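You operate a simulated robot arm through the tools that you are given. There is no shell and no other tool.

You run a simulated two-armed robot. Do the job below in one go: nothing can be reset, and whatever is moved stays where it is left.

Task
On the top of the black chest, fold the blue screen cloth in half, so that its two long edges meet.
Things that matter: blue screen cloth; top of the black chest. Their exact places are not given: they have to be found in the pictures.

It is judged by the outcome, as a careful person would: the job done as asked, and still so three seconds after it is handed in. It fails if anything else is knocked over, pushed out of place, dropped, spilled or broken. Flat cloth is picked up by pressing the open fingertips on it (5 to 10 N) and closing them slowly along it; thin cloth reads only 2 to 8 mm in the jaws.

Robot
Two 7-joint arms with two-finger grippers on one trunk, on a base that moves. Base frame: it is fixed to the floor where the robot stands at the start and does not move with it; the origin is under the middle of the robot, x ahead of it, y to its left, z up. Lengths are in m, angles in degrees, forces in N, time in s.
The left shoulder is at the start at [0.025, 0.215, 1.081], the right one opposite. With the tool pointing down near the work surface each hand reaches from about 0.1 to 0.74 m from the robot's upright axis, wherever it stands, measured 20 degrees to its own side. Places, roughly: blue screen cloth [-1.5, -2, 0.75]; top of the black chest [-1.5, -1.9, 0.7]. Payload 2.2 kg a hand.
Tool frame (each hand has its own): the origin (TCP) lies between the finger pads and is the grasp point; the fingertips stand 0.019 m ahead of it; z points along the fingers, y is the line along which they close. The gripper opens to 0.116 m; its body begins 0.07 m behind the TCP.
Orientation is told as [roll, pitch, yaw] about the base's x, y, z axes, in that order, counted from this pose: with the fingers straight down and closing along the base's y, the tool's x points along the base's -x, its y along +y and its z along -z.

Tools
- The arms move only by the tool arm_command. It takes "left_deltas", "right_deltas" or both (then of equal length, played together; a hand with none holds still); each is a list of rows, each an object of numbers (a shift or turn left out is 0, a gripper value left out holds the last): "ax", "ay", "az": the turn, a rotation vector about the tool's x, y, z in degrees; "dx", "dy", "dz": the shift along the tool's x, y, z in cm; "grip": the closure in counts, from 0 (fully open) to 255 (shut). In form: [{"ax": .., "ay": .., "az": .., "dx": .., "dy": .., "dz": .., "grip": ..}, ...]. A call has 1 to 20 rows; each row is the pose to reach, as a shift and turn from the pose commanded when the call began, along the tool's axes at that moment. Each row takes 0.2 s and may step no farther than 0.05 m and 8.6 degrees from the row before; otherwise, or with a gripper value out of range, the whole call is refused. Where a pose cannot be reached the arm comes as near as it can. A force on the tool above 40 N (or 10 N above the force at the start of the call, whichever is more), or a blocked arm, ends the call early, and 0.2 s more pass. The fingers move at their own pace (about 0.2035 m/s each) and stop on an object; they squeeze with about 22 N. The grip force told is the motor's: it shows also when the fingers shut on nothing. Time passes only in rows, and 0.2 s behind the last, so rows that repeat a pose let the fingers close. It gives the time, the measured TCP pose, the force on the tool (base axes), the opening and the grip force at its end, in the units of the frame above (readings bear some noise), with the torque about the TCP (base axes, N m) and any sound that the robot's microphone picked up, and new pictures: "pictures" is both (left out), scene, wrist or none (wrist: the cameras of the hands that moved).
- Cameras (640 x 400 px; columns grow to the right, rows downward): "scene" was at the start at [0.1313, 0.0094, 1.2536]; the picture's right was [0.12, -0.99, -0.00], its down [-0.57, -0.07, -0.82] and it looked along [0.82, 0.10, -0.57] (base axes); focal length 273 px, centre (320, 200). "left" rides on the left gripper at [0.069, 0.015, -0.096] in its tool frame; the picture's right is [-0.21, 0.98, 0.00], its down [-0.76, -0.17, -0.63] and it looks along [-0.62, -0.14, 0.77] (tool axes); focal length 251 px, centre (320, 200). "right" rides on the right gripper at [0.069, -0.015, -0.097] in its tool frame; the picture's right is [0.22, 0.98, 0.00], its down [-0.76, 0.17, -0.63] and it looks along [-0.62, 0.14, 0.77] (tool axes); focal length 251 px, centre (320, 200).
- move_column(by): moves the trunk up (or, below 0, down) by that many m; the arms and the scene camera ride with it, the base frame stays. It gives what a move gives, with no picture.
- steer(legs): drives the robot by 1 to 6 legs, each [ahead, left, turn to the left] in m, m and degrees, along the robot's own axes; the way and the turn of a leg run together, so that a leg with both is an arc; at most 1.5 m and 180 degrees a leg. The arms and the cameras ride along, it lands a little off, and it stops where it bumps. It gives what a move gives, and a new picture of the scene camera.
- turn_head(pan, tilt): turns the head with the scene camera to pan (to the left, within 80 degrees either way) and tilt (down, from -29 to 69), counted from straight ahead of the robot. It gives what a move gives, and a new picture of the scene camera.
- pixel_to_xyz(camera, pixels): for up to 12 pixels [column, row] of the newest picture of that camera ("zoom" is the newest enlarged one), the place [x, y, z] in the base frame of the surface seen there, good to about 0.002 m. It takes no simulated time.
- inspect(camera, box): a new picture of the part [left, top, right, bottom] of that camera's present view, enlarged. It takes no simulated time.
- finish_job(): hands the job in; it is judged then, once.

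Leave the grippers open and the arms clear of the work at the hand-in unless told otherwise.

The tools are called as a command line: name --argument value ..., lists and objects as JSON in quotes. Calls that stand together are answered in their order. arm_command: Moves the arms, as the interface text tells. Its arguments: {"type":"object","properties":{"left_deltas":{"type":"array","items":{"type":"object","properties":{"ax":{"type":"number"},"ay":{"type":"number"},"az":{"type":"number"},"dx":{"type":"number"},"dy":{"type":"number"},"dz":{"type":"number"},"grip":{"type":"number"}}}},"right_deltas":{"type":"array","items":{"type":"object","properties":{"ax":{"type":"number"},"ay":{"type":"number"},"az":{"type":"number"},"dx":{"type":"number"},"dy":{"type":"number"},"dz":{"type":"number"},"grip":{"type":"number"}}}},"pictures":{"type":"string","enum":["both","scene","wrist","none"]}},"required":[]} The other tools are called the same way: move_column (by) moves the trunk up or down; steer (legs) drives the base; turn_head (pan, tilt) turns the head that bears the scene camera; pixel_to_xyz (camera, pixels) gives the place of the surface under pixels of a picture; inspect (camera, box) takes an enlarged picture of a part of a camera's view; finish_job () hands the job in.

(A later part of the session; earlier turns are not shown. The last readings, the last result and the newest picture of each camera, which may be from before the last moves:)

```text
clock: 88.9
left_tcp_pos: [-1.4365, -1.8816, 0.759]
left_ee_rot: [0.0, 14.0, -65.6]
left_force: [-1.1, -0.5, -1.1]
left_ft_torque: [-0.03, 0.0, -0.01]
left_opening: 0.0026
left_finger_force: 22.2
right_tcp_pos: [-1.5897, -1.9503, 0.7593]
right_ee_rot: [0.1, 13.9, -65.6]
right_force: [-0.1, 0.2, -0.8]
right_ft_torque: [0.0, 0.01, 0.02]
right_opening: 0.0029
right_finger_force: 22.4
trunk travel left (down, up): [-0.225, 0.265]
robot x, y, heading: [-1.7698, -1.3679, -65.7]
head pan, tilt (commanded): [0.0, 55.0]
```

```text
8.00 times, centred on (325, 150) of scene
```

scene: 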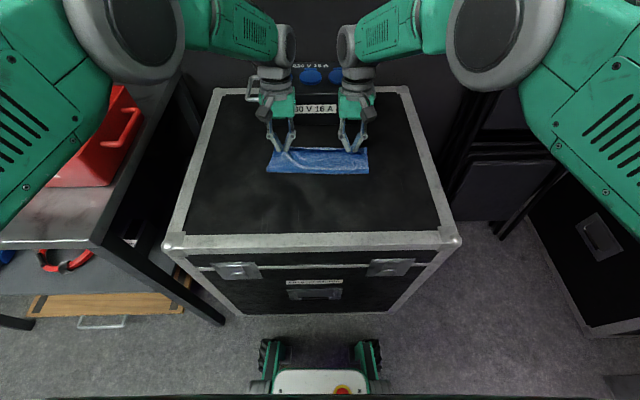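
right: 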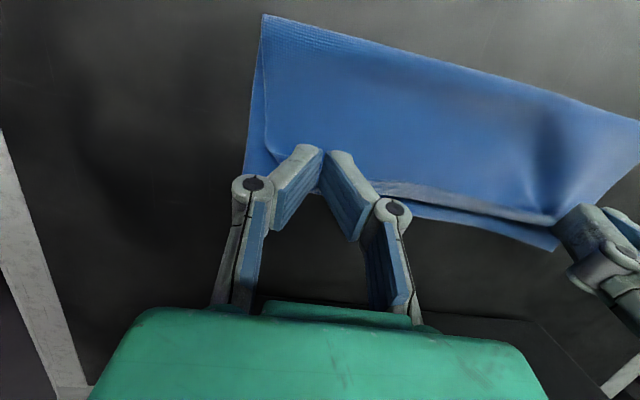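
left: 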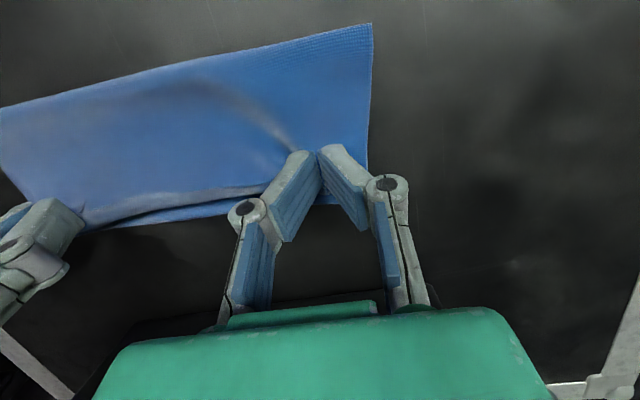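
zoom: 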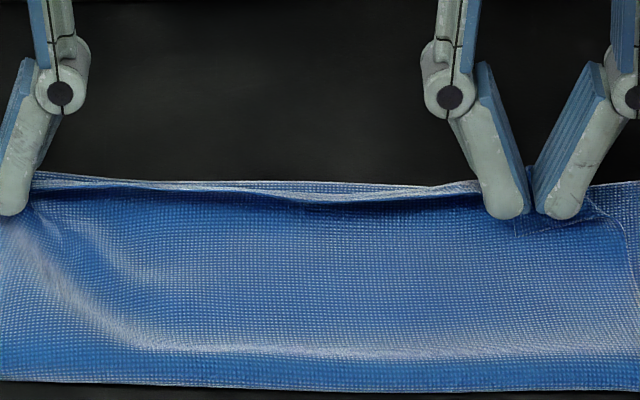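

The pinch points are at u≈0.609, z≈0.741; bottom back edge at u≈0.628. The top edge is almost there (mid at 0.616 with a small turned-over lip). I move forward ~8 mm and down ~1 cm to lay it on the back edge before releasing.

arm_command --left_deltas '[{"dx": -0.3, "dz": 0.2}, {"dx": -0.6, "dz": 0.4}, {"dx": -0.9, "dz": 0.6}, {"dx": -1.0, "dz": 0.8}, {"dx": -1.0, "dz": 0.8}]' --right_deltas '[{"dx": -0.3, "dz": 0.2}, {"dx": -0.7, "dz": 0.4}, {"dx": -1.0, "dz": 0.6}, {"dx": -1.2, "dz": 0.8}, {"dx": -1.2, "dz": 0.8}]' --pictures "both"

inspect --camera "scene" --box '[260, 125, 380, 200]'

```text
clock: 90.1
left_tcp_pos: [-1.4333, -1.8887, 0.7496]
left_ee_rot: [0.0, 14.0, -65.6]
left_force: [0.6, 0.9, -1.0]
left_ft_torque: [0.02, -0.01, -0.01]
left_opening: 0.0028
left_finger_force: 21.1
right_tcp_pos: [-1.5855, -1.9596, 0.7482]
right_ee_rot: [0.0, 14.0, -65.5]
right_force: [0.3, -1.3, 0.7]
right_ft_torque: [0.01, -0.03, -0.03]
right_opening: 0.0027
right_finger_force: 22.2
trunk travel left (down, up): [-0.225, 0.265]
robot x, y, heading: [-1.7708, -1.3699, -65.4]
head pan, tilt (commanded): [0.0, 55.0]
```

scene: 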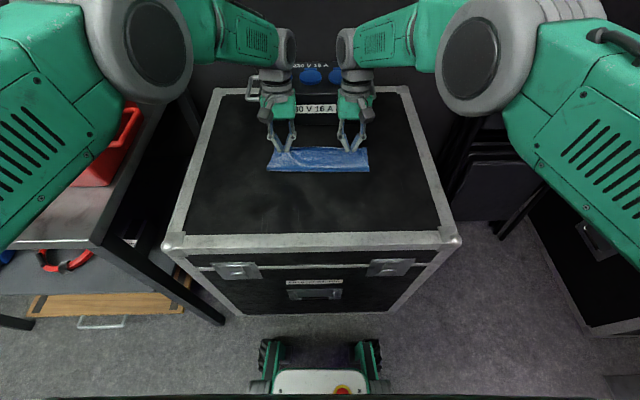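
right: 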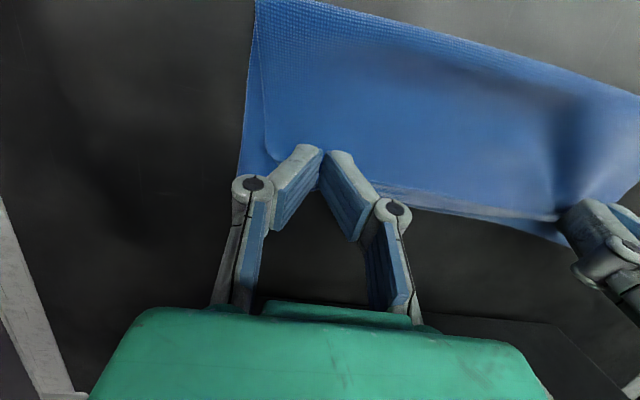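
left: 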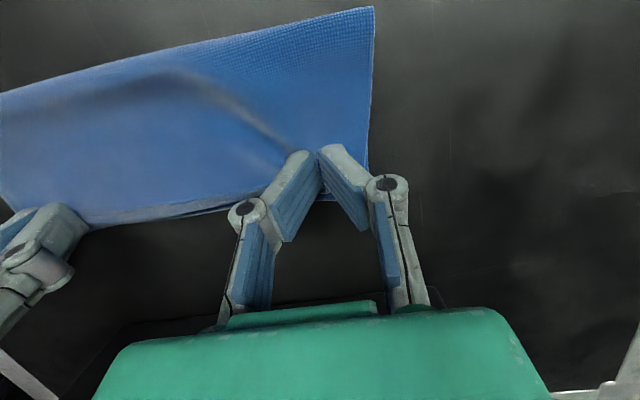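

```text
5.33 times, centred on (320, 162) of scene
```

zoom: 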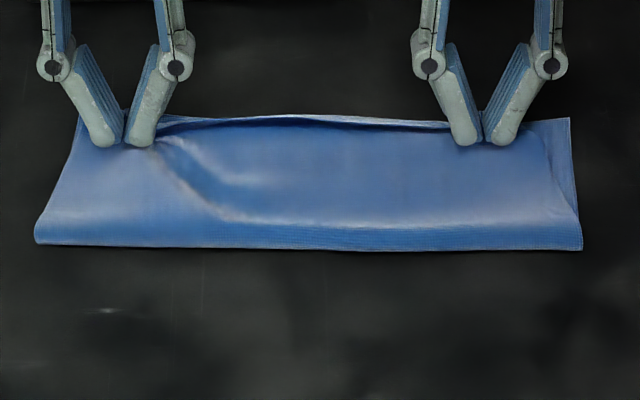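

The top edge now sits right on the back edge. Before releasing, I check how high my left elbow is over the table and red box.

pixel_to_xyz --camera "scene" --pixels '[[150, 50], [165, 98], [60, 200], [20, 230], [100, 110], [120, 130], [560, 200], [610, 240]]'

pixel_to_xyz --camera "zoom" --pixels '[[38, 242], [170, 246], [310, 250], [450, 250], [578, 249], [180, 122], [310, 116], [310, 124], [420, 123], [568, 120], [200, 127], [250, 180]]'

```text
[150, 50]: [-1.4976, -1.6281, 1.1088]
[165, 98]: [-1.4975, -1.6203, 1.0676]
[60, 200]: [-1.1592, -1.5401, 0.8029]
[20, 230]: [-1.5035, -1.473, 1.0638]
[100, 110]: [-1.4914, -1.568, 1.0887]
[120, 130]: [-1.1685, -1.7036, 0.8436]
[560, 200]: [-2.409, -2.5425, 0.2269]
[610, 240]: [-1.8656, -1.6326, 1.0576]
```

```text
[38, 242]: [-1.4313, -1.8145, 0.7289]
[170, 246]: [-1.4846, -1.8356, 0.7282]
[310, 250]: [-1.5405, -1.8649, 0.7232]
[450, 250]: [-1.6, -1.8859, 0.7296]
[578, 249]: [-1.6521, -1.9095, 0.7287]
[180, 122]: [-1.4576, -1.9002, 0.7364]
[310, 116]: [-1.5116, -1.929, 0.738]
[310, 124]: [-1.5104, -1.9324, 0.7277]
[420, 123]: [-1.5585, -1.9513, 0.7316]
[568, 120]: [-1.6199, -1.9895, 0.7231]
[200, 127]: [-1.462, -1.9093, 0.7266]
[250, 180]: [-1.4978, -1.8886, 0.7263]
```

The pull shifted the fold to u≈0.548, so the halves would be unequal (bottom 8 cm, top 12 cm). I take the edge back over once more toward me (same reverse arc), to redo it with a slightly smaller arc and stop earlier.

arm_command --left_deltas '[{"dx": 1.2, "dz": -1.3, "ay": 0}, {"dx": 2.4, "dz": -2.6, "ay": 0}, {"dx": 4.0, "dz": -3.8, "ay": -1}, {"dx": 5.6, "dz": -4.9, "ay": -2}, {"dx": 7.3, "dz": -5.3, "ay": -3}, {"dx": 9.0, "dz": -5.6, "ay": -4}, {"dx": 10.6, "dz": -5.3, "ay": -5}, {"dx": 12.2, "dz": -4.8, "ay": -6}, {"dx": 13.4, "dz": -3.8, "ay": -7.5}, {"dx": 14.6, "dz": -2.65, "ay": -9}, {"dx": 15.4, "dz": -1.5, "ay": -10.5}, {"dx": 16.1, "dz": -0.2, "ay": -12}, {"dx": 16.5, "dz": 0.7, "ay": -13}, {"dx": 16.65, "dz": 1.2, "ay": -14}, {"dx": 16.65, "dz": 1.2, "ay": -14}]' --right_deltas '[{"dx": 1.2, "dz": -1.3, "ay": 0}, {"dx": 2.4, "dz": -2.6, "ay": 0}, {"dx": 4.0, "dz": -3.8, "ay": -1}, {"dx": 5.6, "dz": -4.9, "ay": -2}, {"dx": 7.3, "dz": -5.3, "ay": -3}, {"dx": 9.0, "dz": -5.6, "ay": -4}, {"dx": 10.6, "dz": -5.3, "ay": -5}, {"dx": 12.2, "dz": -4.8, "ay": -6}, {"dx": 13.4, "dz": -3.8, "ay": -7.5}, {"dx": 14.6, "dz": -2.65, "ay": -9}, {"dx": 15.4, "dz": -1.5, "ay": -10.5}, {"dx": 16.1, "dz": -0.2, "ay": -12}, {"dx": 16.5, "dz": 0.7, "ay": -13}, {"dx": 16.65, "dz": 1.2, "ay": -14}, {"dx": 16.65, "dz": 1.2, "ay": -14}]' --pictures "both"

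inspect --camera "scene" --box '[240, 125, 400, 225]'

```text
clock: 93.3
left_tcp_pos: [-1.499, -1.738, 0.7783]
left_ee_rot: [-0.6, -0.1, -65.0]
left_force: [-1.7, -1.4, -0.1]
left_ft_torque: [-0.02, 0.06, 0.0]
left_opening: 0.0028
left_finger_force: 22.0
right_tcp_pos: [-1.6561, -1.8151, 0.779]
right_ee_rot: [1.4, 0.2, -67.2]
right_force: [1.6, 0.9, -0.4]
right_ft_torque: [0.05, -0.05, 0.02]
right_opening: 0.0027
right_finger_force: 21.9
trunk travel left (down, up): [-0.225, 0.265]
robot x, y, heading: [-1.7749, -1.367, -65.5]
head pan, tilt (commanded): [0.0, 55.0]
```

scene: 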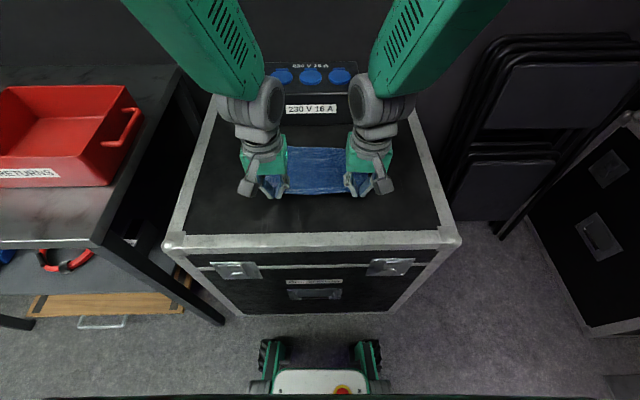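
right: 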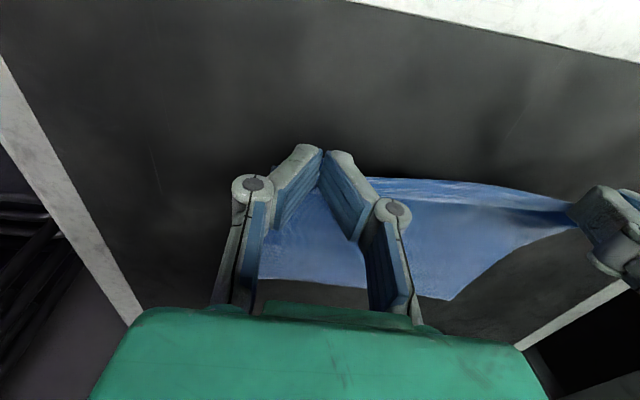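
left: 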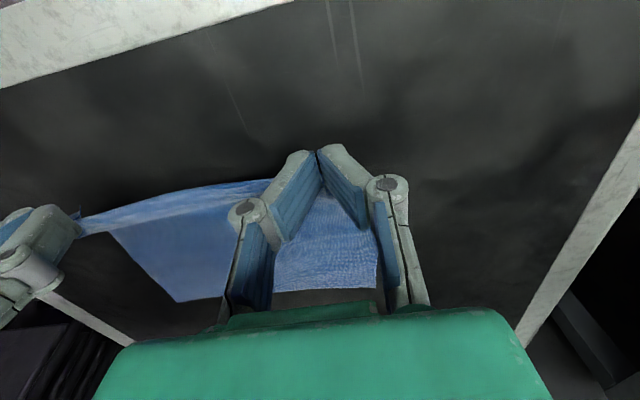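

```text
4.00 times, centred on (320, 175) of scene
```

zoom: 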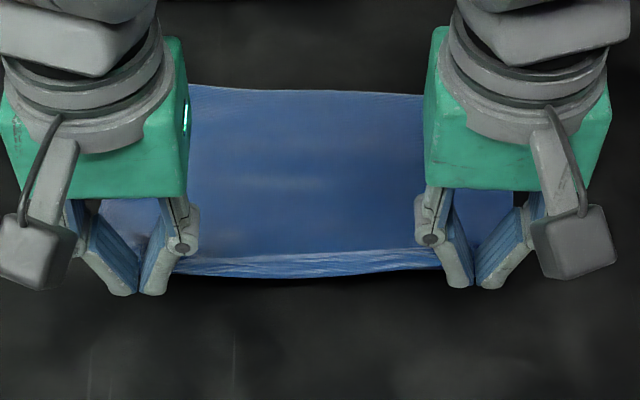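

Back edge unmoved. Third arc: radius ~7 cm about u≈0.525, tilt only 14°, ending with the pinch at u≈0.595, ~2 cm high; left hand 3 mm inward to ease the lateral tension.

arm_command --left_deltas '[{"dx": -0.43, "dz": -0.56, "ay": 1}, {"dx": -0.86, "dz": -1.12, "ay": 2}, {"dx": -1.54, "dz": -1.63, "ay": 3, "dy": -0.05}, {"dx": -2.22, "dz": -2.14, "ay": 4, "dy": -0.1}, {"dx": -3.1, "dz": -2.55, "ay": 5, "dy": -0.15}, {"dx": -3.98, "dz": -2.95, "ay": 6, "dy": -0.2}, {"dx": -4.9, "dz": -3.18, "ay": 7, "dy": -0.25}, {"dx": -5.85, "dz": -3.36, "ay": 8, "dy": -0.3}, {"dx": -6.83, "dz": -3.36, "ay": 9, "dy": -0.3}, {"dx": -7.81, "dz": -3.27, "ay": 10, "dy": -0.3}, {"dx": -8.75, "dz": -3.05, "ay": 11, "dy": -0.3}, {"dx": -9.66, "dz": -2.78, "ay": 12, "dy": -0.3}, {"dx": -10.5, "dz": -2.35, "ay": 13, "dy": -0.3}, {"dx": -11.33, "dz": -1.9, "ay": 14, "dy": -0.3}, {"dx": -12.0, "dz": -1.3, "ay": 14, "dy": -0.3}, {"dx": -12.63, "dz": -0.7, "ay": 14, "dy": -0.3}, {"dx": -13.1, "dz": -0.1, "ay": 14, "dy": -0.3}, {"dx": -13.53, "dz": 0.5, "ay": 14, "dy": -0.3}, {"dx": -13.9, "dz": 1.05, "ay": 14, "dy": -0.3}, {"dx": -14.23, "dz": 1.6, "ay": 14, "dy": -0.3}]' --right_deltas '[{"dx": -0.43, "dz": -0.56, "ay": 1}, {"dx": -0.86, "dz": -1.12, "ay": 2}, {"dx": -1.54, "dz": -1.63, "ay": 3}, {"dx": -2.22, "dz": -2.14, "ay": 4}, {"dx": -3.1, "dz": -2.55, "ay": 5}, {"dx": -3.98, "dz": -2.95, "ay": 6}, {"dx": -4.9, "dz": -3.18, "ay": 7}, {"dx": -5.85, "dz": -3.36, "ay": 8}, {"dx": -6.83, "dz": -3.36, "ay": 9}, {"dx": -7.81, "dz": -3.27, "ay": 10}, {"dx": -8.75, "dz": -3.05, "ay": 11}, {"dx": -9.66, "dz": -2.78, "ay": 12}, {"dx": -10.5, "dz": -2.35, "ay": 13}, {"dx": -11.33, "dz": -1.9, "ay": 14}, {"dx": -12.0, "dz": -1.3, "ay": 14}, {"dx": -12.63, "dz": -0.7, "ay": 14}, {"dx": -13.1, "dz": -0.1, "ay": 14}, {"dx": -13.53, "dz": 0.5, "ay": 14}, {"dx": -13.9, "dz": 1.05, "ay": 14}, {"dx": -14.23, "dz": 1.6, "ay": 14}]' --pictures "both"

inspect --camera "scene" --box '[260, 125, 380, 200]'

```text
clock: 97.5
left_tcp_pos: [-1.4445, -1.8705, 0.7614]
left_ee_rot: [0.0, 14.0, -65.6]
left_force: [-0.1, 0.1, 0.0]
left_ft_torque: [-0.01, -0.02, -0.02]
left_opening: 0.0029
left_finger_force: 22.1
right_tcp_pos: [-1.5948, -1.9392, 0.7602]
right_ee_rot: [0.0, 14.0, -65.6]
right_force: [-0.1, 0.4, 0.9]
right_ft_torque: [-0.01, -0.03, 0.03]
right_opening: 0.0027
right_finger_force: 22.2
trunk travel left (down, up): [-0.225, 0.265]
robot x, y, heading: [-1.7689, -1.3693, -65.5]
head pan, tilt (commanded): [0.0, 55.0]
```

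scene: 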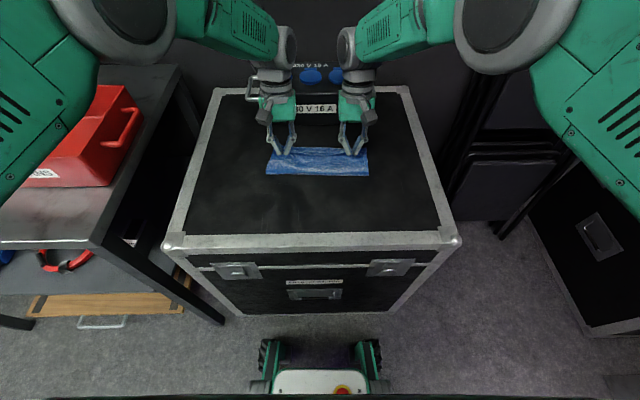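
right: 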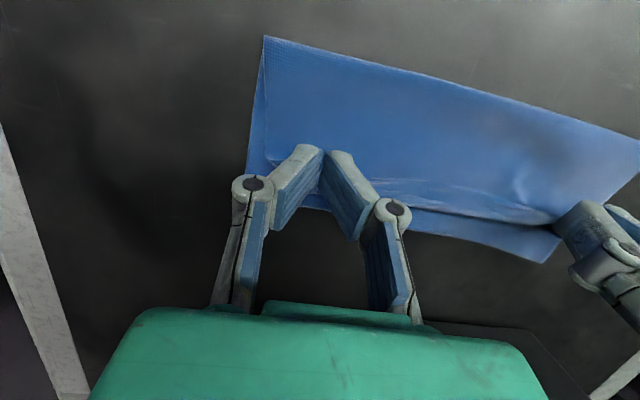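
left: 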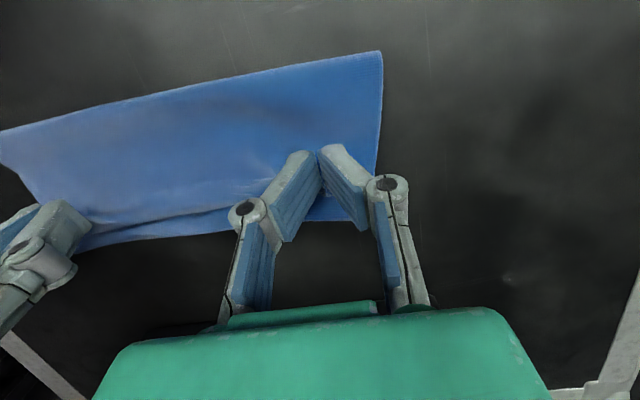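

```text
5.33 times, centred on (320, 162) of scene
```

zoom: 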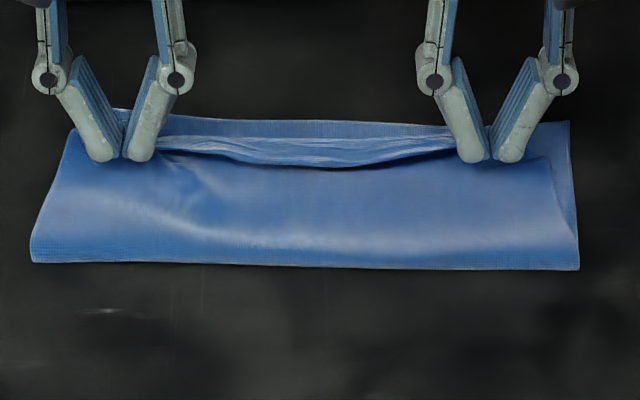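

pixel_to_xyz --camera "zoom" --pixels '[[35, 261], [170, 264], [310, 267], [450, 269], [576, 269], [200, 120], [310, 124], [420, 128], [568, 124], [310, 145], [310, 163], [310, 180]]'

```text
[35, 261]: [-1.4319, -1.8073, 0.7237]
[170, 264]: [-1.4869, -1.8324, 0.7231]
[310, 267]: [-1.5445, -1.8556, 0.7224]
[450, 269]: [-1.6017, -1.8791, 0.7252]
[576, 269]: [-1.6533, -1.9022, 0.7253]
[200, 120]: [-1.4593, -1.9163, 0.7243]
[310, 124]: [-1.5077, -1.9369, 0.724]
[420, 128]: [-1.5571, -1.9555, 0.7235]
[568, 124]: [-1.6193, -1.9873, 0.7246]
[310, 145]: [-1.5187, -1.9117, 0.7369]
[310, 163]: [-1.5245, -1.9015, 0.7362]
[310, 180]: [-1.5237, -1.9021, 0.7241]
```

Fold now at u≈0.536-0.541 and back edge at 0.628: halves still differ ~2 cm (bottom 9 cm, top 11 cm). I repeat once more: reverse arc, then a lower, flatter path so that the fold forms nearer to me.

arm_command --left_deltas '[{"dx": 0.8, "dz": -1.05, "ay": 0}, {"dx": 1.6, "dz": -2.1, "ay": 0}, {"dx": 3.2, "dz": -3.0, "ay": -1}, {"dx": 4.7, "dz": -3.9, "ay": -2}, {"dx": 6.3, "dz": -4.2, "ay": -3}, {"dx": 8.0, "dz": -4.3, "ay": -4}, {"dx": 9.5, "dz": -3.9, "ay": -5}, {"dx": 10.9, "dz": -3.4, "ay": -6}, {"dx": 12.0, "dz": -2.4, "ay": -7.5}, {"dx": 13.0, "dz": -1.3, "ay": -9}, {"dx": 13.9, "dz": 0, "ay": -10.5}, {"dx": 14.6, "dz": 1.2, "ay": -12}, {"dx": 14.65, "dz": 2.0, "ay": -13}, {"dx": 14.66, "dz": 2.8, "ay": -14}, {"dx": 14.66, "dz": 2.8, "ay": -14}]' --right_deltas '[{"dx": 0.8, "dz": -1.05, "ay": 0}, {"dx": 1.6, "dz": -2.1, "ay": 0}, {"dx": 3.2, "dz": -3.0, "ay": -1}, {"dx": 4.7, "dz": -3.9, "ay": -2}, {"dx": 6.3, "dz": -4.2, "ay": -3}, {"dx": 8.0, "dz": -4.3, "ay": -4}, {"dx": 9.5, "dz": -3.9, "ay": -5}, {"dx": 10.9, "dz": -3.4, "ay": -6}, {"dx": 12.0, "dz": -2.4, "ay": -7.5}, {"dx": 13.0, "dz": -1.3, "ay": -9}, {"dx": 13.9, "dz": 0, "ay": -10.5}, {"dx": 14.6, "dz": 1.2, "ay": -12}, {"dx": 14.65, "dz": 2.0, "ay": -13}, {"dx": 14.66, "dz": 2.8, "ay": -14}, {"dx": 14.66, "dz": 2.8, "ay": -14}]' --pictures "both"

inspect --camera "scene" --box '[240, 125, 400, 225]'

```text
clock: 100.7
left_tcp_pos: [-1.5026, -1.7349, 0.7736]
left_ee_rot: [-1.0, 0.0, -64.8]
left_force: [-0.5, -0.7, 0.0]
left_ft_torque: [0.0, 0.0, 0.01]
left_opening: 0.0027
left_finger_force: 21.8
right_tcp_pos: [-1.6566, -1.8108, 0.7778]
right_ee_rot: [1.7, -0.3, -67.3]
right_force: [0.6, 0.9, -0.8]
right_ft_torque: [0.03, 0.03, 0.02]
right_opening: 0.0027
right_finger_force: 21.9
trunk travel left (down, up): [-0.225, 0.265]
robot x, y, heading: [-1.7729, -1.3688, -65.8]
head pan, tilt (commanded): [0.0, 55.0]
```

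scene: 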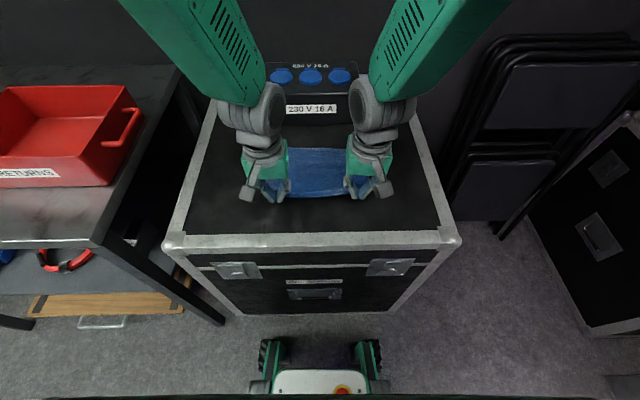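
right: 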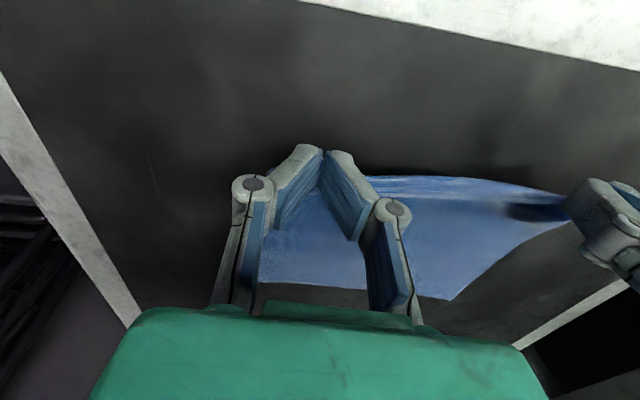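
left: 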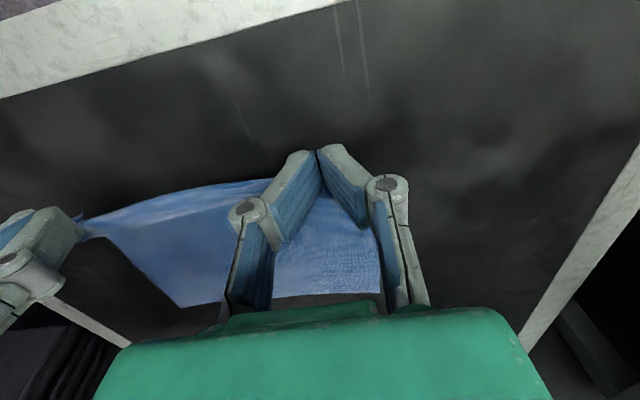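

```text
4.00 times, centred on (320, 175) of scene
```

zoom: 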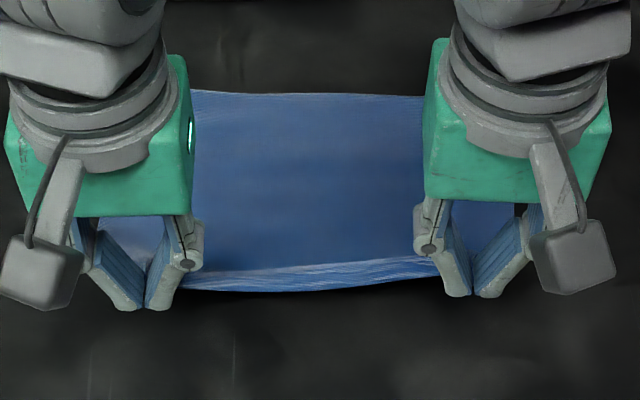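

Back edge still in place. Now the low, flat path (tips at most ~5 cm high), ending with the pinch near u≈0.592, 2 cm high; left a bit shorter since its fold was more pulled.

arm_command --left_deltas '[{"dx": -0.9, "dz": -0.6, "ay": 1.5}, {"dx": -1.8, "dz": -1.2, "ay": 3}, {"dx": -2.9, "dz": -1.5, "ay": 4.5}, {"dx": -4.1, "dz": -1.8, "ay": 6}, {"dx": -5.2, "dz": -1.95, "ay": 7}, {"dx": -6.3, "dz": -2.0, "ay": 8}, {"dx": -7.4, "dz": -2.0, "ay": 9}, {"dx": -8.5, "dz": -1.9, "ay": 10}, {"dx": -9.6, "dz": -1.75, "ay": 11}, {"dx": -10.6, "dz": -1.55, "ay": 12}, {"dx": -11.5, "dz": -1.2, "ay": 13}, {"dx": -12.3, "dz": -0.75, "ay": 14}, {"dx": -13.0, "dz": -0.3, "ay": 14}, {"dx": -13.6, "dz": 0.15, "ay": 14}, {"dx": -14.0, "dz": 0.55, "ay": 14}, {"dx": -14.3, "dz": 0.95, "ay": 14}, {"dx": -14.3, "dz": 0.95, "ay": 14}]' --right_deltas '[{"dx": -0.9, "dz": -0.6, "ay": 1.5}, {"dx": -1.8, "dz": -1.2, "ay": 3}, {"dx": -2.9, "dz": -1.5, "ay": 4.5}, {"dx": -4.1, "dz": -1.8, "ay": 6}, {"dx": -5.2, "dz": -1.95, "ay": 7}, {"dx": -6.35, "dz": -2.0, "ay": 8}, {"dx": -7.5, "dz": -2.0, "ay": 9}, {"dx": -8.7, "dz": -1.9, "ay": 10}, {"dx": -9.8, "dz": -1.75, "ay": 11}, {"dx": -10.9, "dz": -1.55, "ay": 12}, {"dx": -11.8, "dz": -1.2, "ay": 13}, {"dx": -12.6, "dz": -0.75, "ay": 14}, {"dx": -13.3, "dz": -0.3, "ay": 14}, {"dx": -13.9, "dz": 0.15, "ay": 14}, {"dx": -14.3, "dz": 0.55, "ay": 14}, {"dx": -14.6, "dz": 0.95, "ay": 14}, {"dx": -14.6, "dz": 0.95, "ay": 14}]' --pictures "both"

inspect --camera "scene" --box '[260, 125, 380, 200]'

```text
clock: 104.3
left_tcp_pos: [-1.4459, -1.8647, 0.7605]
left_ee_rot: [0.1, 13.9, -65.5]
left_force: [-0.1, -0.5, -0.7]
left_ft_torque: [0.02, 0.02, -0.01]
left_opening: 0.0026
left_finger_force: 22.2
right_tcp_pos: [-1.5969, -1.936, 0.7594]
right_ee_rot: [-0.1, 13.9, -65.6]
right_force: [0.4, -0.9, -0.3]
right_ft_torque: [0.01, -0.02, 0.02]
right_opening: 0.0029
right_finger_force: 22.3
trunk travel left (down, up): [-0.225, 0.265]
robot x, y, heading: [-1.7702, -1.3693, -65.8]
head pan, tilt (commanded): [0.0, 55.0]
```

scene: 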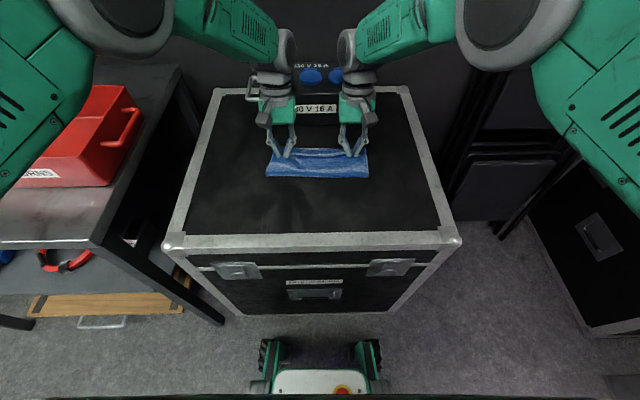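
right: 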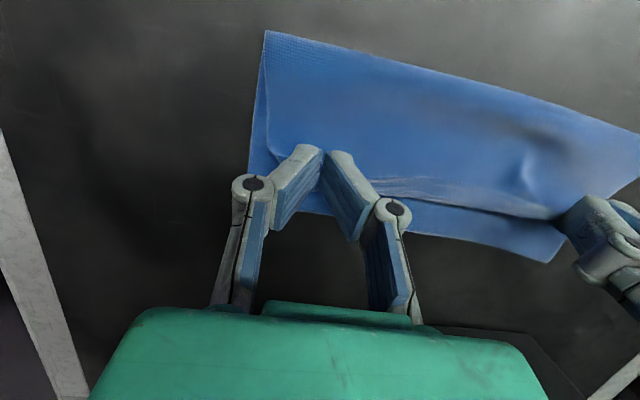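
left: 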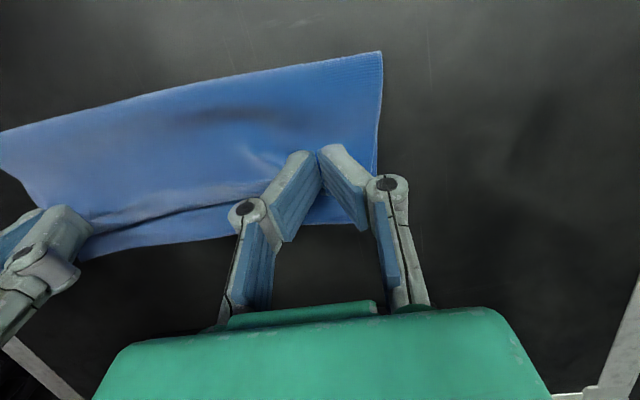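

```text
5.33 times, centred on (320, 162) of scene
```

zoom: 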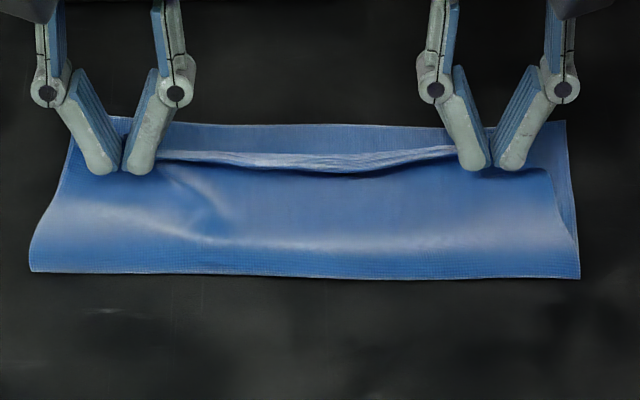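

pixel_to_xyz --camera "zoom" --pixels '[[33, 270], [170, 274], [310, 277], [450, 277], [576, 277], [200, 124], [310, 128], [420, 131], [565, 123], [310, 155], [310, 169], [310, 180]]'

```text
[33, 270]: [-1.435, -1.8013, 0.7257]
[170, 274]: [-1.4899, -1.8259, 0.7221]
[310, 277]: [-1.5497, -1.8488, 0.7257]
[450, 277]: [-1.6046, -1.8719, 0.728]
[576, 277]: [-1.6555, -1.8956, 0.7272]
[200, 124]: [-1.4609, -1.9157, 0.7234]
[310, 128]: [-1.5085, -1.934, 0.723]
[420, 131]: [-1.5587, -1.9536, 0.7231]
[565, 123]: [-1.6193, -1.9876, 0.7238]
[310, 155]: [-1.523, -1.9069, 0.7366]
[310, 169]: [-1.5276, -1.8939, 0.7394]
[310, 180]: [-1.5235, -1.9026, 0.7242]
```

Fold now at u≈0.529-0.534 and back edge at ≈0.628: equal halves within a few mm. I lower the pinches onto the bottom layer and forward ~7 mm, then look before releasing.

arm_command --left_deltas '[{"dx": -0.3, "dz": 0.3}, {"dx": -0.6, "dz": 0.6}, {"dx": -0.9, "dz": 0.85}, {"dx": -0.9, "dz": 0.85}]' --right_deltas '[{"dx": -0.3, "dz": 0.3}, {"dx": -0.6, "dz": 0.6}, {"dx": -0.9, "dz": 0.85}, {"dx": -0.9, "dz": 0.85}]' --pictures "both"

inspect --camera "scene" --box '[260, 125, 380, 200]'

```text
clock: 105.3
left_tcp_pos: [-1.4445, -1.8707, 0.7491]
left_ee_rot: [-0.1, 13.8, -65.6]
left_force: [0.1, -0.2, 0.8]
left_ft_torque: [-0.02, -0.02, 0.02]
left_opening: 0.0028
left_finger_force: 22.1
right_tcp_pos: [-1.5927, -1.9417, 0.7495]
right_ee_rot: [0.0, 13.9, -65.6]
right_force: [-0.3, 1.0, 0.2]
right_ft_torque: [0.0, 0.0, -0.02]
right_opening: 0.0026
right_finger_force: 22.3
trunk travel left (down, up): [-0.225, 0.265]
robot x, y, heading: [-1.7705, -1.3685, -65.7]
head pan, tilt (commanded): [0.0, 55.0]
```

scene: 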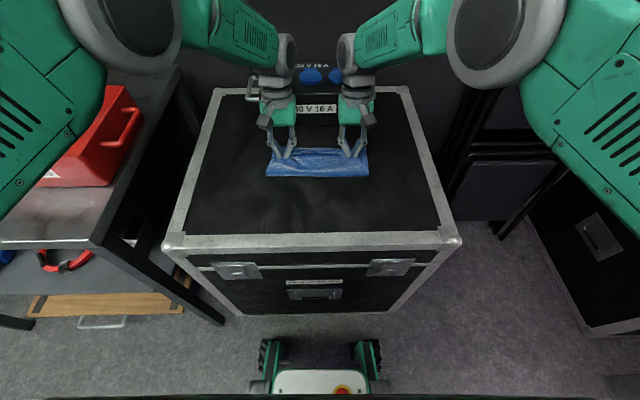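
right: 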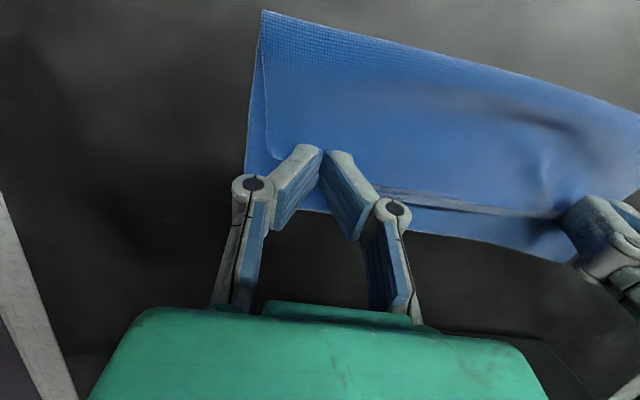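
left: 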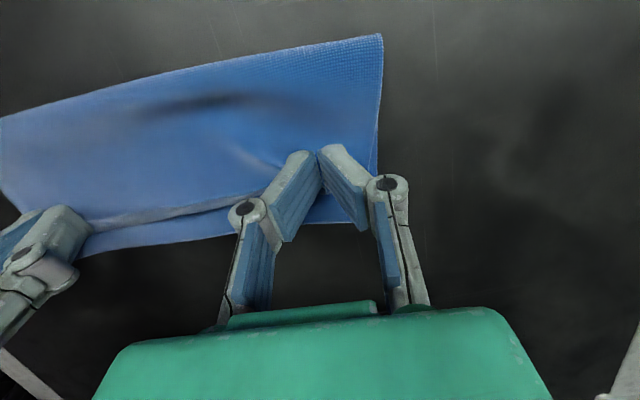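

```text
5.33 times, centred on (320, 162) of scene
```

zoom: 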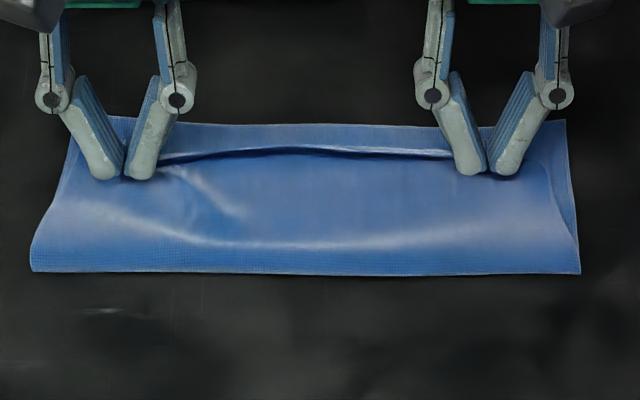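

The top layer lies quite flat, its middle edge close to the back edge, and the fold unmoved. I release gently: open both jaws to ~1.5 cm in place.

arm_command --left_deltas '[{"grip": 248}, {"grip": 242}, {"grip": 236}, {"grip": 230}, {"grip": 224}, {"grip": 220}, {"grip": 220}]' --right_deltas '[{"grip": 248}, {"grip": 242}, {"grip": 236}, {"grip": 230}, {"grip": 224}, {"grip": 220}, {"grip": 220}]' --pictures "both"

inspect --camera "scene" --box '[260, 125, 380, 200]'

```text
clock: 106.9
left_tcp_pos: [-1.4439, -1.8703, 0.7502]
left_ee_rot: [0.0, 14.0, -65.5]
left_force: [-0.8, 0.1, -0.4]
left_ft_torque: [0.0, 0.03, 0.02]
left_opening: 0.016
left_finger_force: 0.0
right_tcp_pos: [-1.5929, -1.9425, 0.749]
right_ee_rot: [0.0, 13.7, -65.5]
right_force: [-0.3, 0.1, 0.6]
right_ft_torque: [0.01, -0.01, -0.02]
right_opening: 0.0157
right_finger_force: 0.0
trunk travel left (down, up): [-0.225, 0.265]
robot x, y, heading: [-1.7712, -1.3695, -65.7]
head pan, tilt (commanded): [0.0, 55.0]
```

scene: 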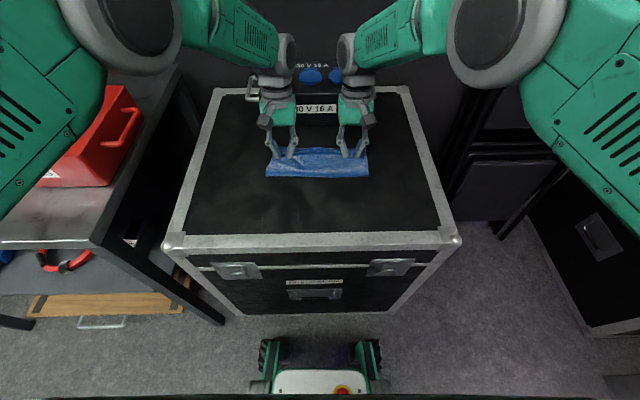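
right: 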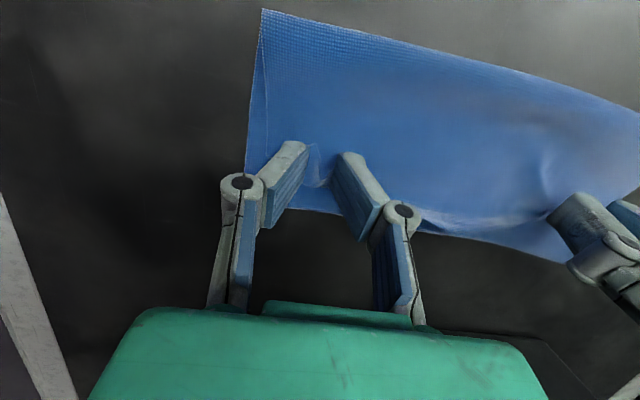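
left: 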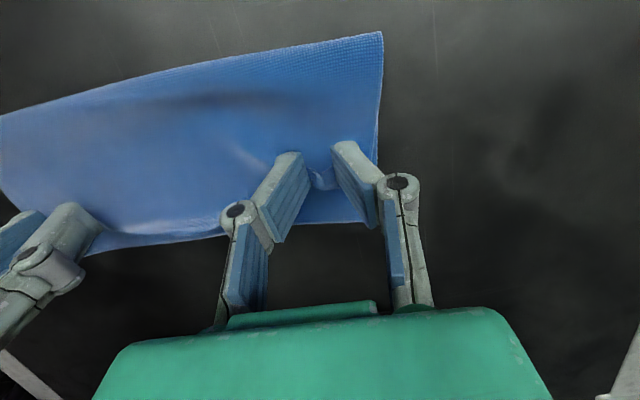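

```text
5.33 times, centred on (320, 162) of scene
```

zoom: 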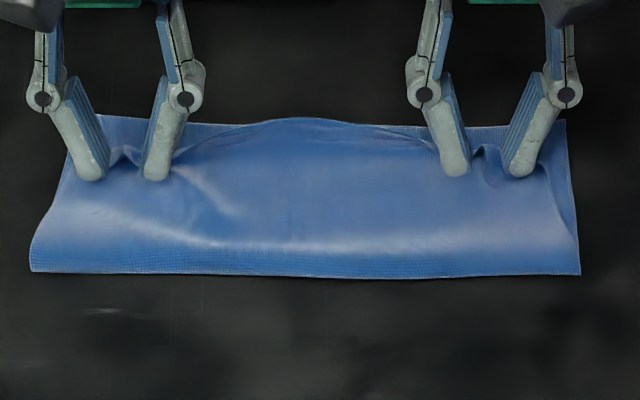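

The middle of the top edge unrolled right onto the back edge. I draw both hands up slowly along the fingers.

arm_command --left_deltas '[{"dz": -0.4}, {"dz": -0.9}, {"dz": -1.5}, {"dz": -2.5}, {"dz": -4.0}, {"dz": -6.0}, {"dz": -8.0}, {"dz": -8.0}]' --right_deltas '[{"dz": -0.4}, {"dz": -0.9}, {"dz": -1.5}, {"dz": -2.5}, {"dz": -4.0}, {"dz": -6.0}, {"dz": -8.0}, {"dz": -8.0}]' --pictures "both"

inspect --camera "scene" --box '[260, 125, 380, 200]'

```text
clock: 108.7
left_tcp_pos: [-1.4354, -1.8895, 0.8275]
left_ee_rot: [0.1, 14.0, -65.5]
left_force: [-0.6, 0.0, -0.2]
left_ft_torque: [0.01, 0.03, 0.03]
left_opening: 0.0158
left_finger_force: 0.0
right_tcp_pos: [-1.5848, -1.9619, 0.8274]
right_ee_rot: [0.0, 14.0, -65.7]
right_force: [0.2, 0.2, -0.4]
right_ft_torque: [0.0, 0.02, 0.01]
right_opening: 0.0158
right_finger_force: 0.0
trunk travel left (down, up): [-0.225, 0.265]
robot x, y, heading: [-1.7724, -1.3672, -65.7]
head pan, tilt (commanded): [0.0, 55.0]
```

scene: 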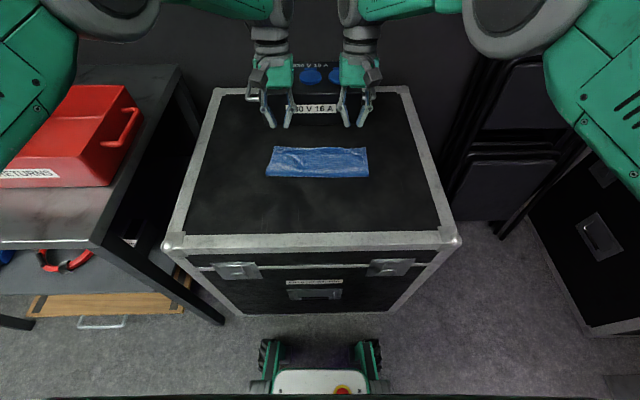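
right: 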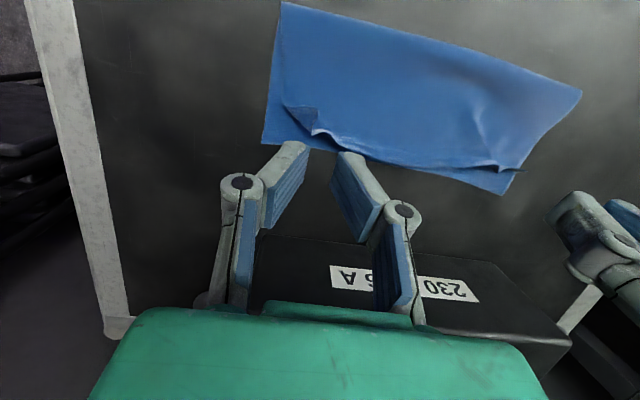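
left: 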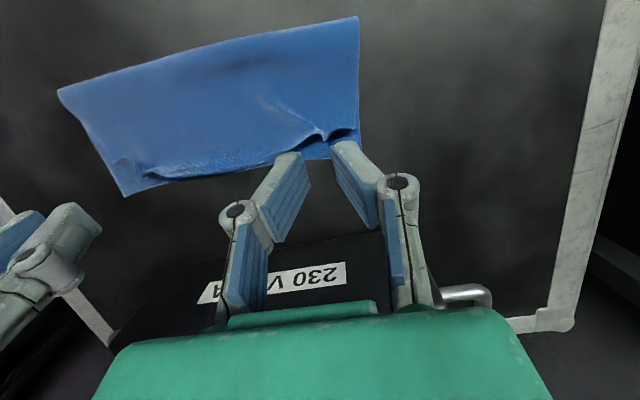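

```text
5.33 times, centred on (320, 162) of scene
```

zoom: 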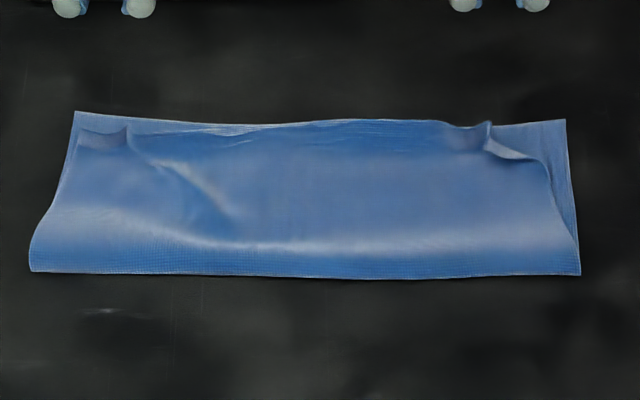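

The fold is good: the middle of the edges meet. The two top corners remain crumpled near where I pinched (left (80-130,130-150), right (490-550,125-170)). Zoom in on each.

inspect --camera "scene" --box '[262, 138, 310, 168]'

inspect --camera "scene" --box '[332, 138, 380, 168]'

inspect --camera "right" --box '[240, 60, 400, 160]'

inspect --camera "left" --box '[220, 80, 380, 180]'

```text
13.33 times, centred on (286, 153) of scene
```

zoom: 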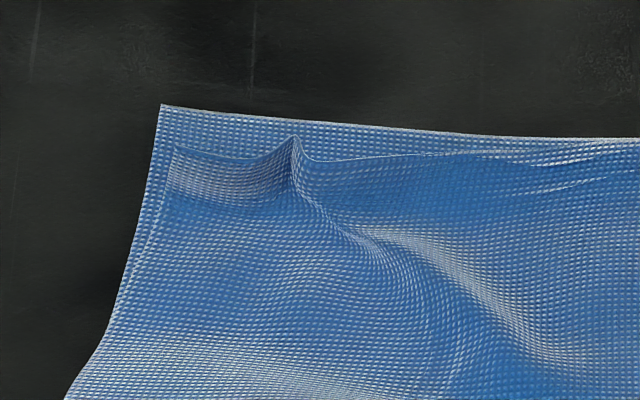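

```text
13.33 times, centred on (356, 153) of scene
```

zoom: 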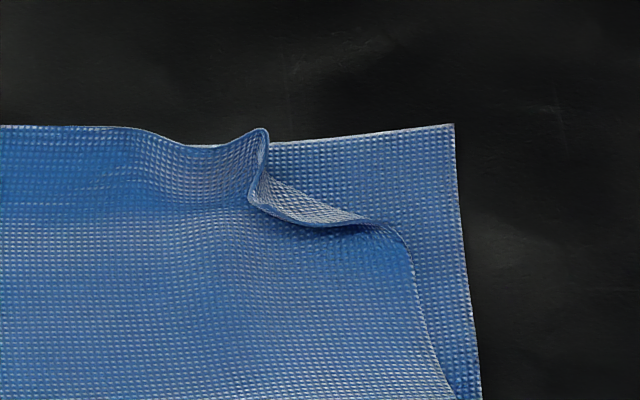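

```text
4.00 times, centred on (320, 110) of right
```

zoom: 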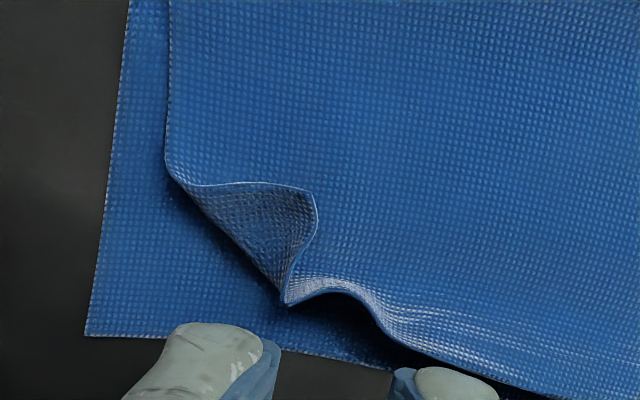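

```text
4.00 times, centred on (300, 130) of left
```

zoom: 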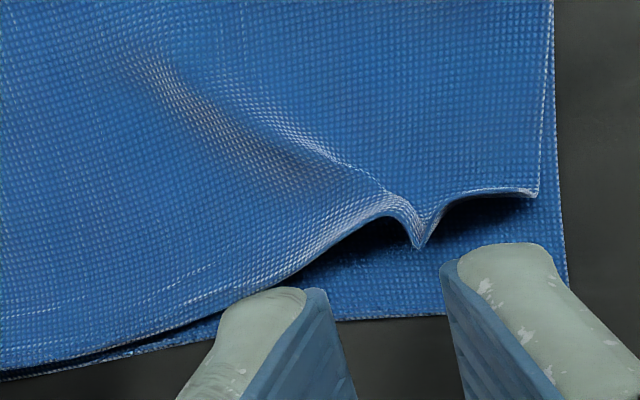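

Left corner: just a wrinkle and ~1 cm short. Right corner: the top layer's corner tip is turned back over itself. I measure the right flap.

inspect --camera "right" --box '[240, 60, 400, 160]'

pixel_to_xyz --camera "zoom" --pixels '[[170, 170], [285, 302], [313, 195], [250, 188], [305, 235], [240, 230], [90, 333], [280, 350], [380, 335], [340, 295], [330, 215], [420, 260]]'

```text
4.00 times, centred on (320, 110) of right
```

zoom: 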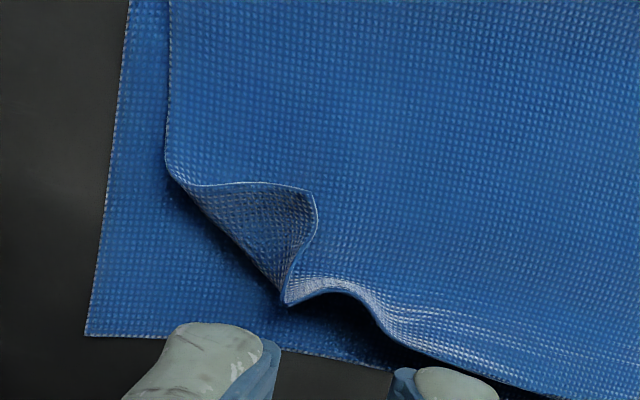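

```text
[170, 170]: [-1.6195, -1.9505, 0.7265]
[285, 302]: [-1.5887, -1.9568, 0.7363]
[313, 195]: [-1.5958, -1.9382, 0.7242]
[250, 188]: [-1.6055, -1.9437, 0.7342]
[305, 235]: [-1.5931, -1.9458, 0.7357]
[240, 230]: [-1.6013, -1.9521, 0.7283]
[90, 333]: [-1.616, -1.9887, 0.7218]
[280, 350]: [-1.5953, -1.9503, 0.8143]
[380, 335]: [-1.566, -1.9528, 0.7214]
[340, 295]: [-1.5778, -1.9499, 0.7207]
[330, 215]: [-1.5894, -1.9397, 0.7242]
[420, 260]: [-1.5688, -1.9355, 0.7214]
```

The right flap: fold line from (u .594, v -.104) to (.613, -.078), free corner near (.594, -.078), raised ~1 cm. I close the right fingers, set the hand upright, and bring it just inside the flap (u .580, v -.064), 2 cm above.

arm_command --right_deltas '[{"ay": -3.5, "dx": 0.5, "dy": 0.3, "dz": 1.0, "grip": 255}, {"ay": -7, "dx": 1.0, "dy": 0.6, "dz": 2.5, "grip": 255}, {"ay": -10.5, "dx": 1.5, "dy": 0.9, "dz": 4.0, "grip": 255}, {"ay": -14, "dx": 2.05, "dy": 1.3, "dz": 5.5, "grip": 255}, {"ay": -14, "dx": 2.05, "dy": 1.3, "dz": 6.7, "grip": 255}, {"ay": -14, "dx": 2.05, "dy": 1.3, "dz": 6.7, "grip": 255}]' --pictures "both"

inspect --camera "right" --box '[200, 80, 440, 230]'

```text
clock: 110.1
left_tcp_pos: [-1.4346, -1.8877, 0.827]
left_ee_rot: [0.0, 13.9, -65.5]
left_force: [0.4, 0.4, 0.1]
left_ft_torque: [0.0, 0.01, 0.03]
left_opening: 0.016
left_finger_force: 0.1
right_tcp_pos: [-1.589, -1.9204, 0.767]
right_ee_rot: [-0.1, -0.2, -65.6]
right_force: [-0.4, 0.1, 0.2]
right_ft_torque: [0.03, -0.03, -0.03]
right_opening: 0.0002
right_finger_force: 21.7
trunk travel left (down, up): [-0.225, 0.265]
robot x, y, heading: [-1.7702, -1.3687, -65.6]
head pan, tilt (commanded): [0.0, 55.0]
```

scene: 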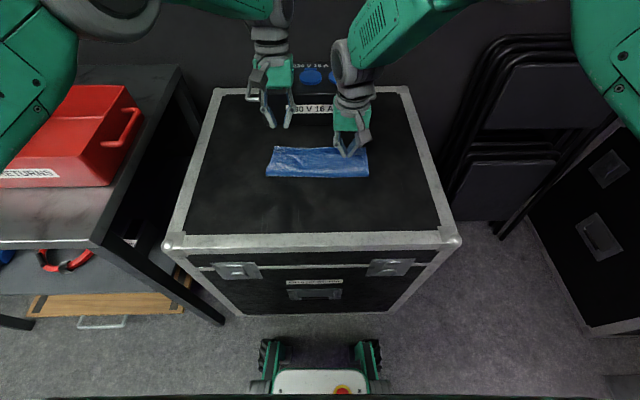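
right: 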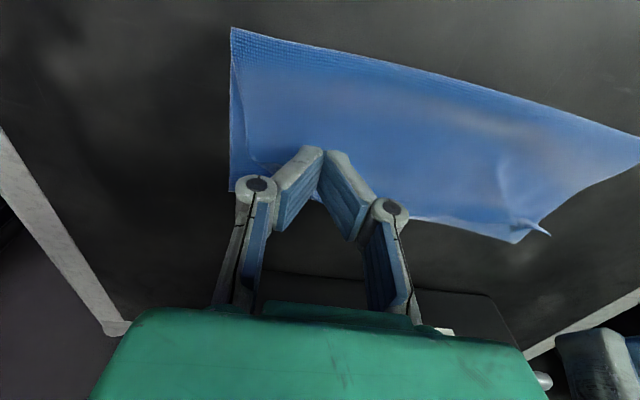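

```text
2.67 times, centred on (320, 155) of right
```

zoom: 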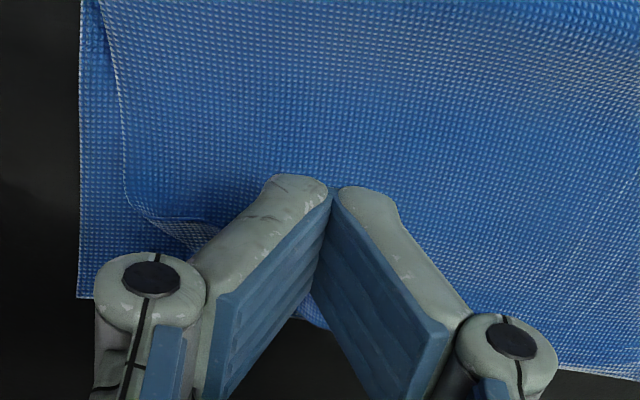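

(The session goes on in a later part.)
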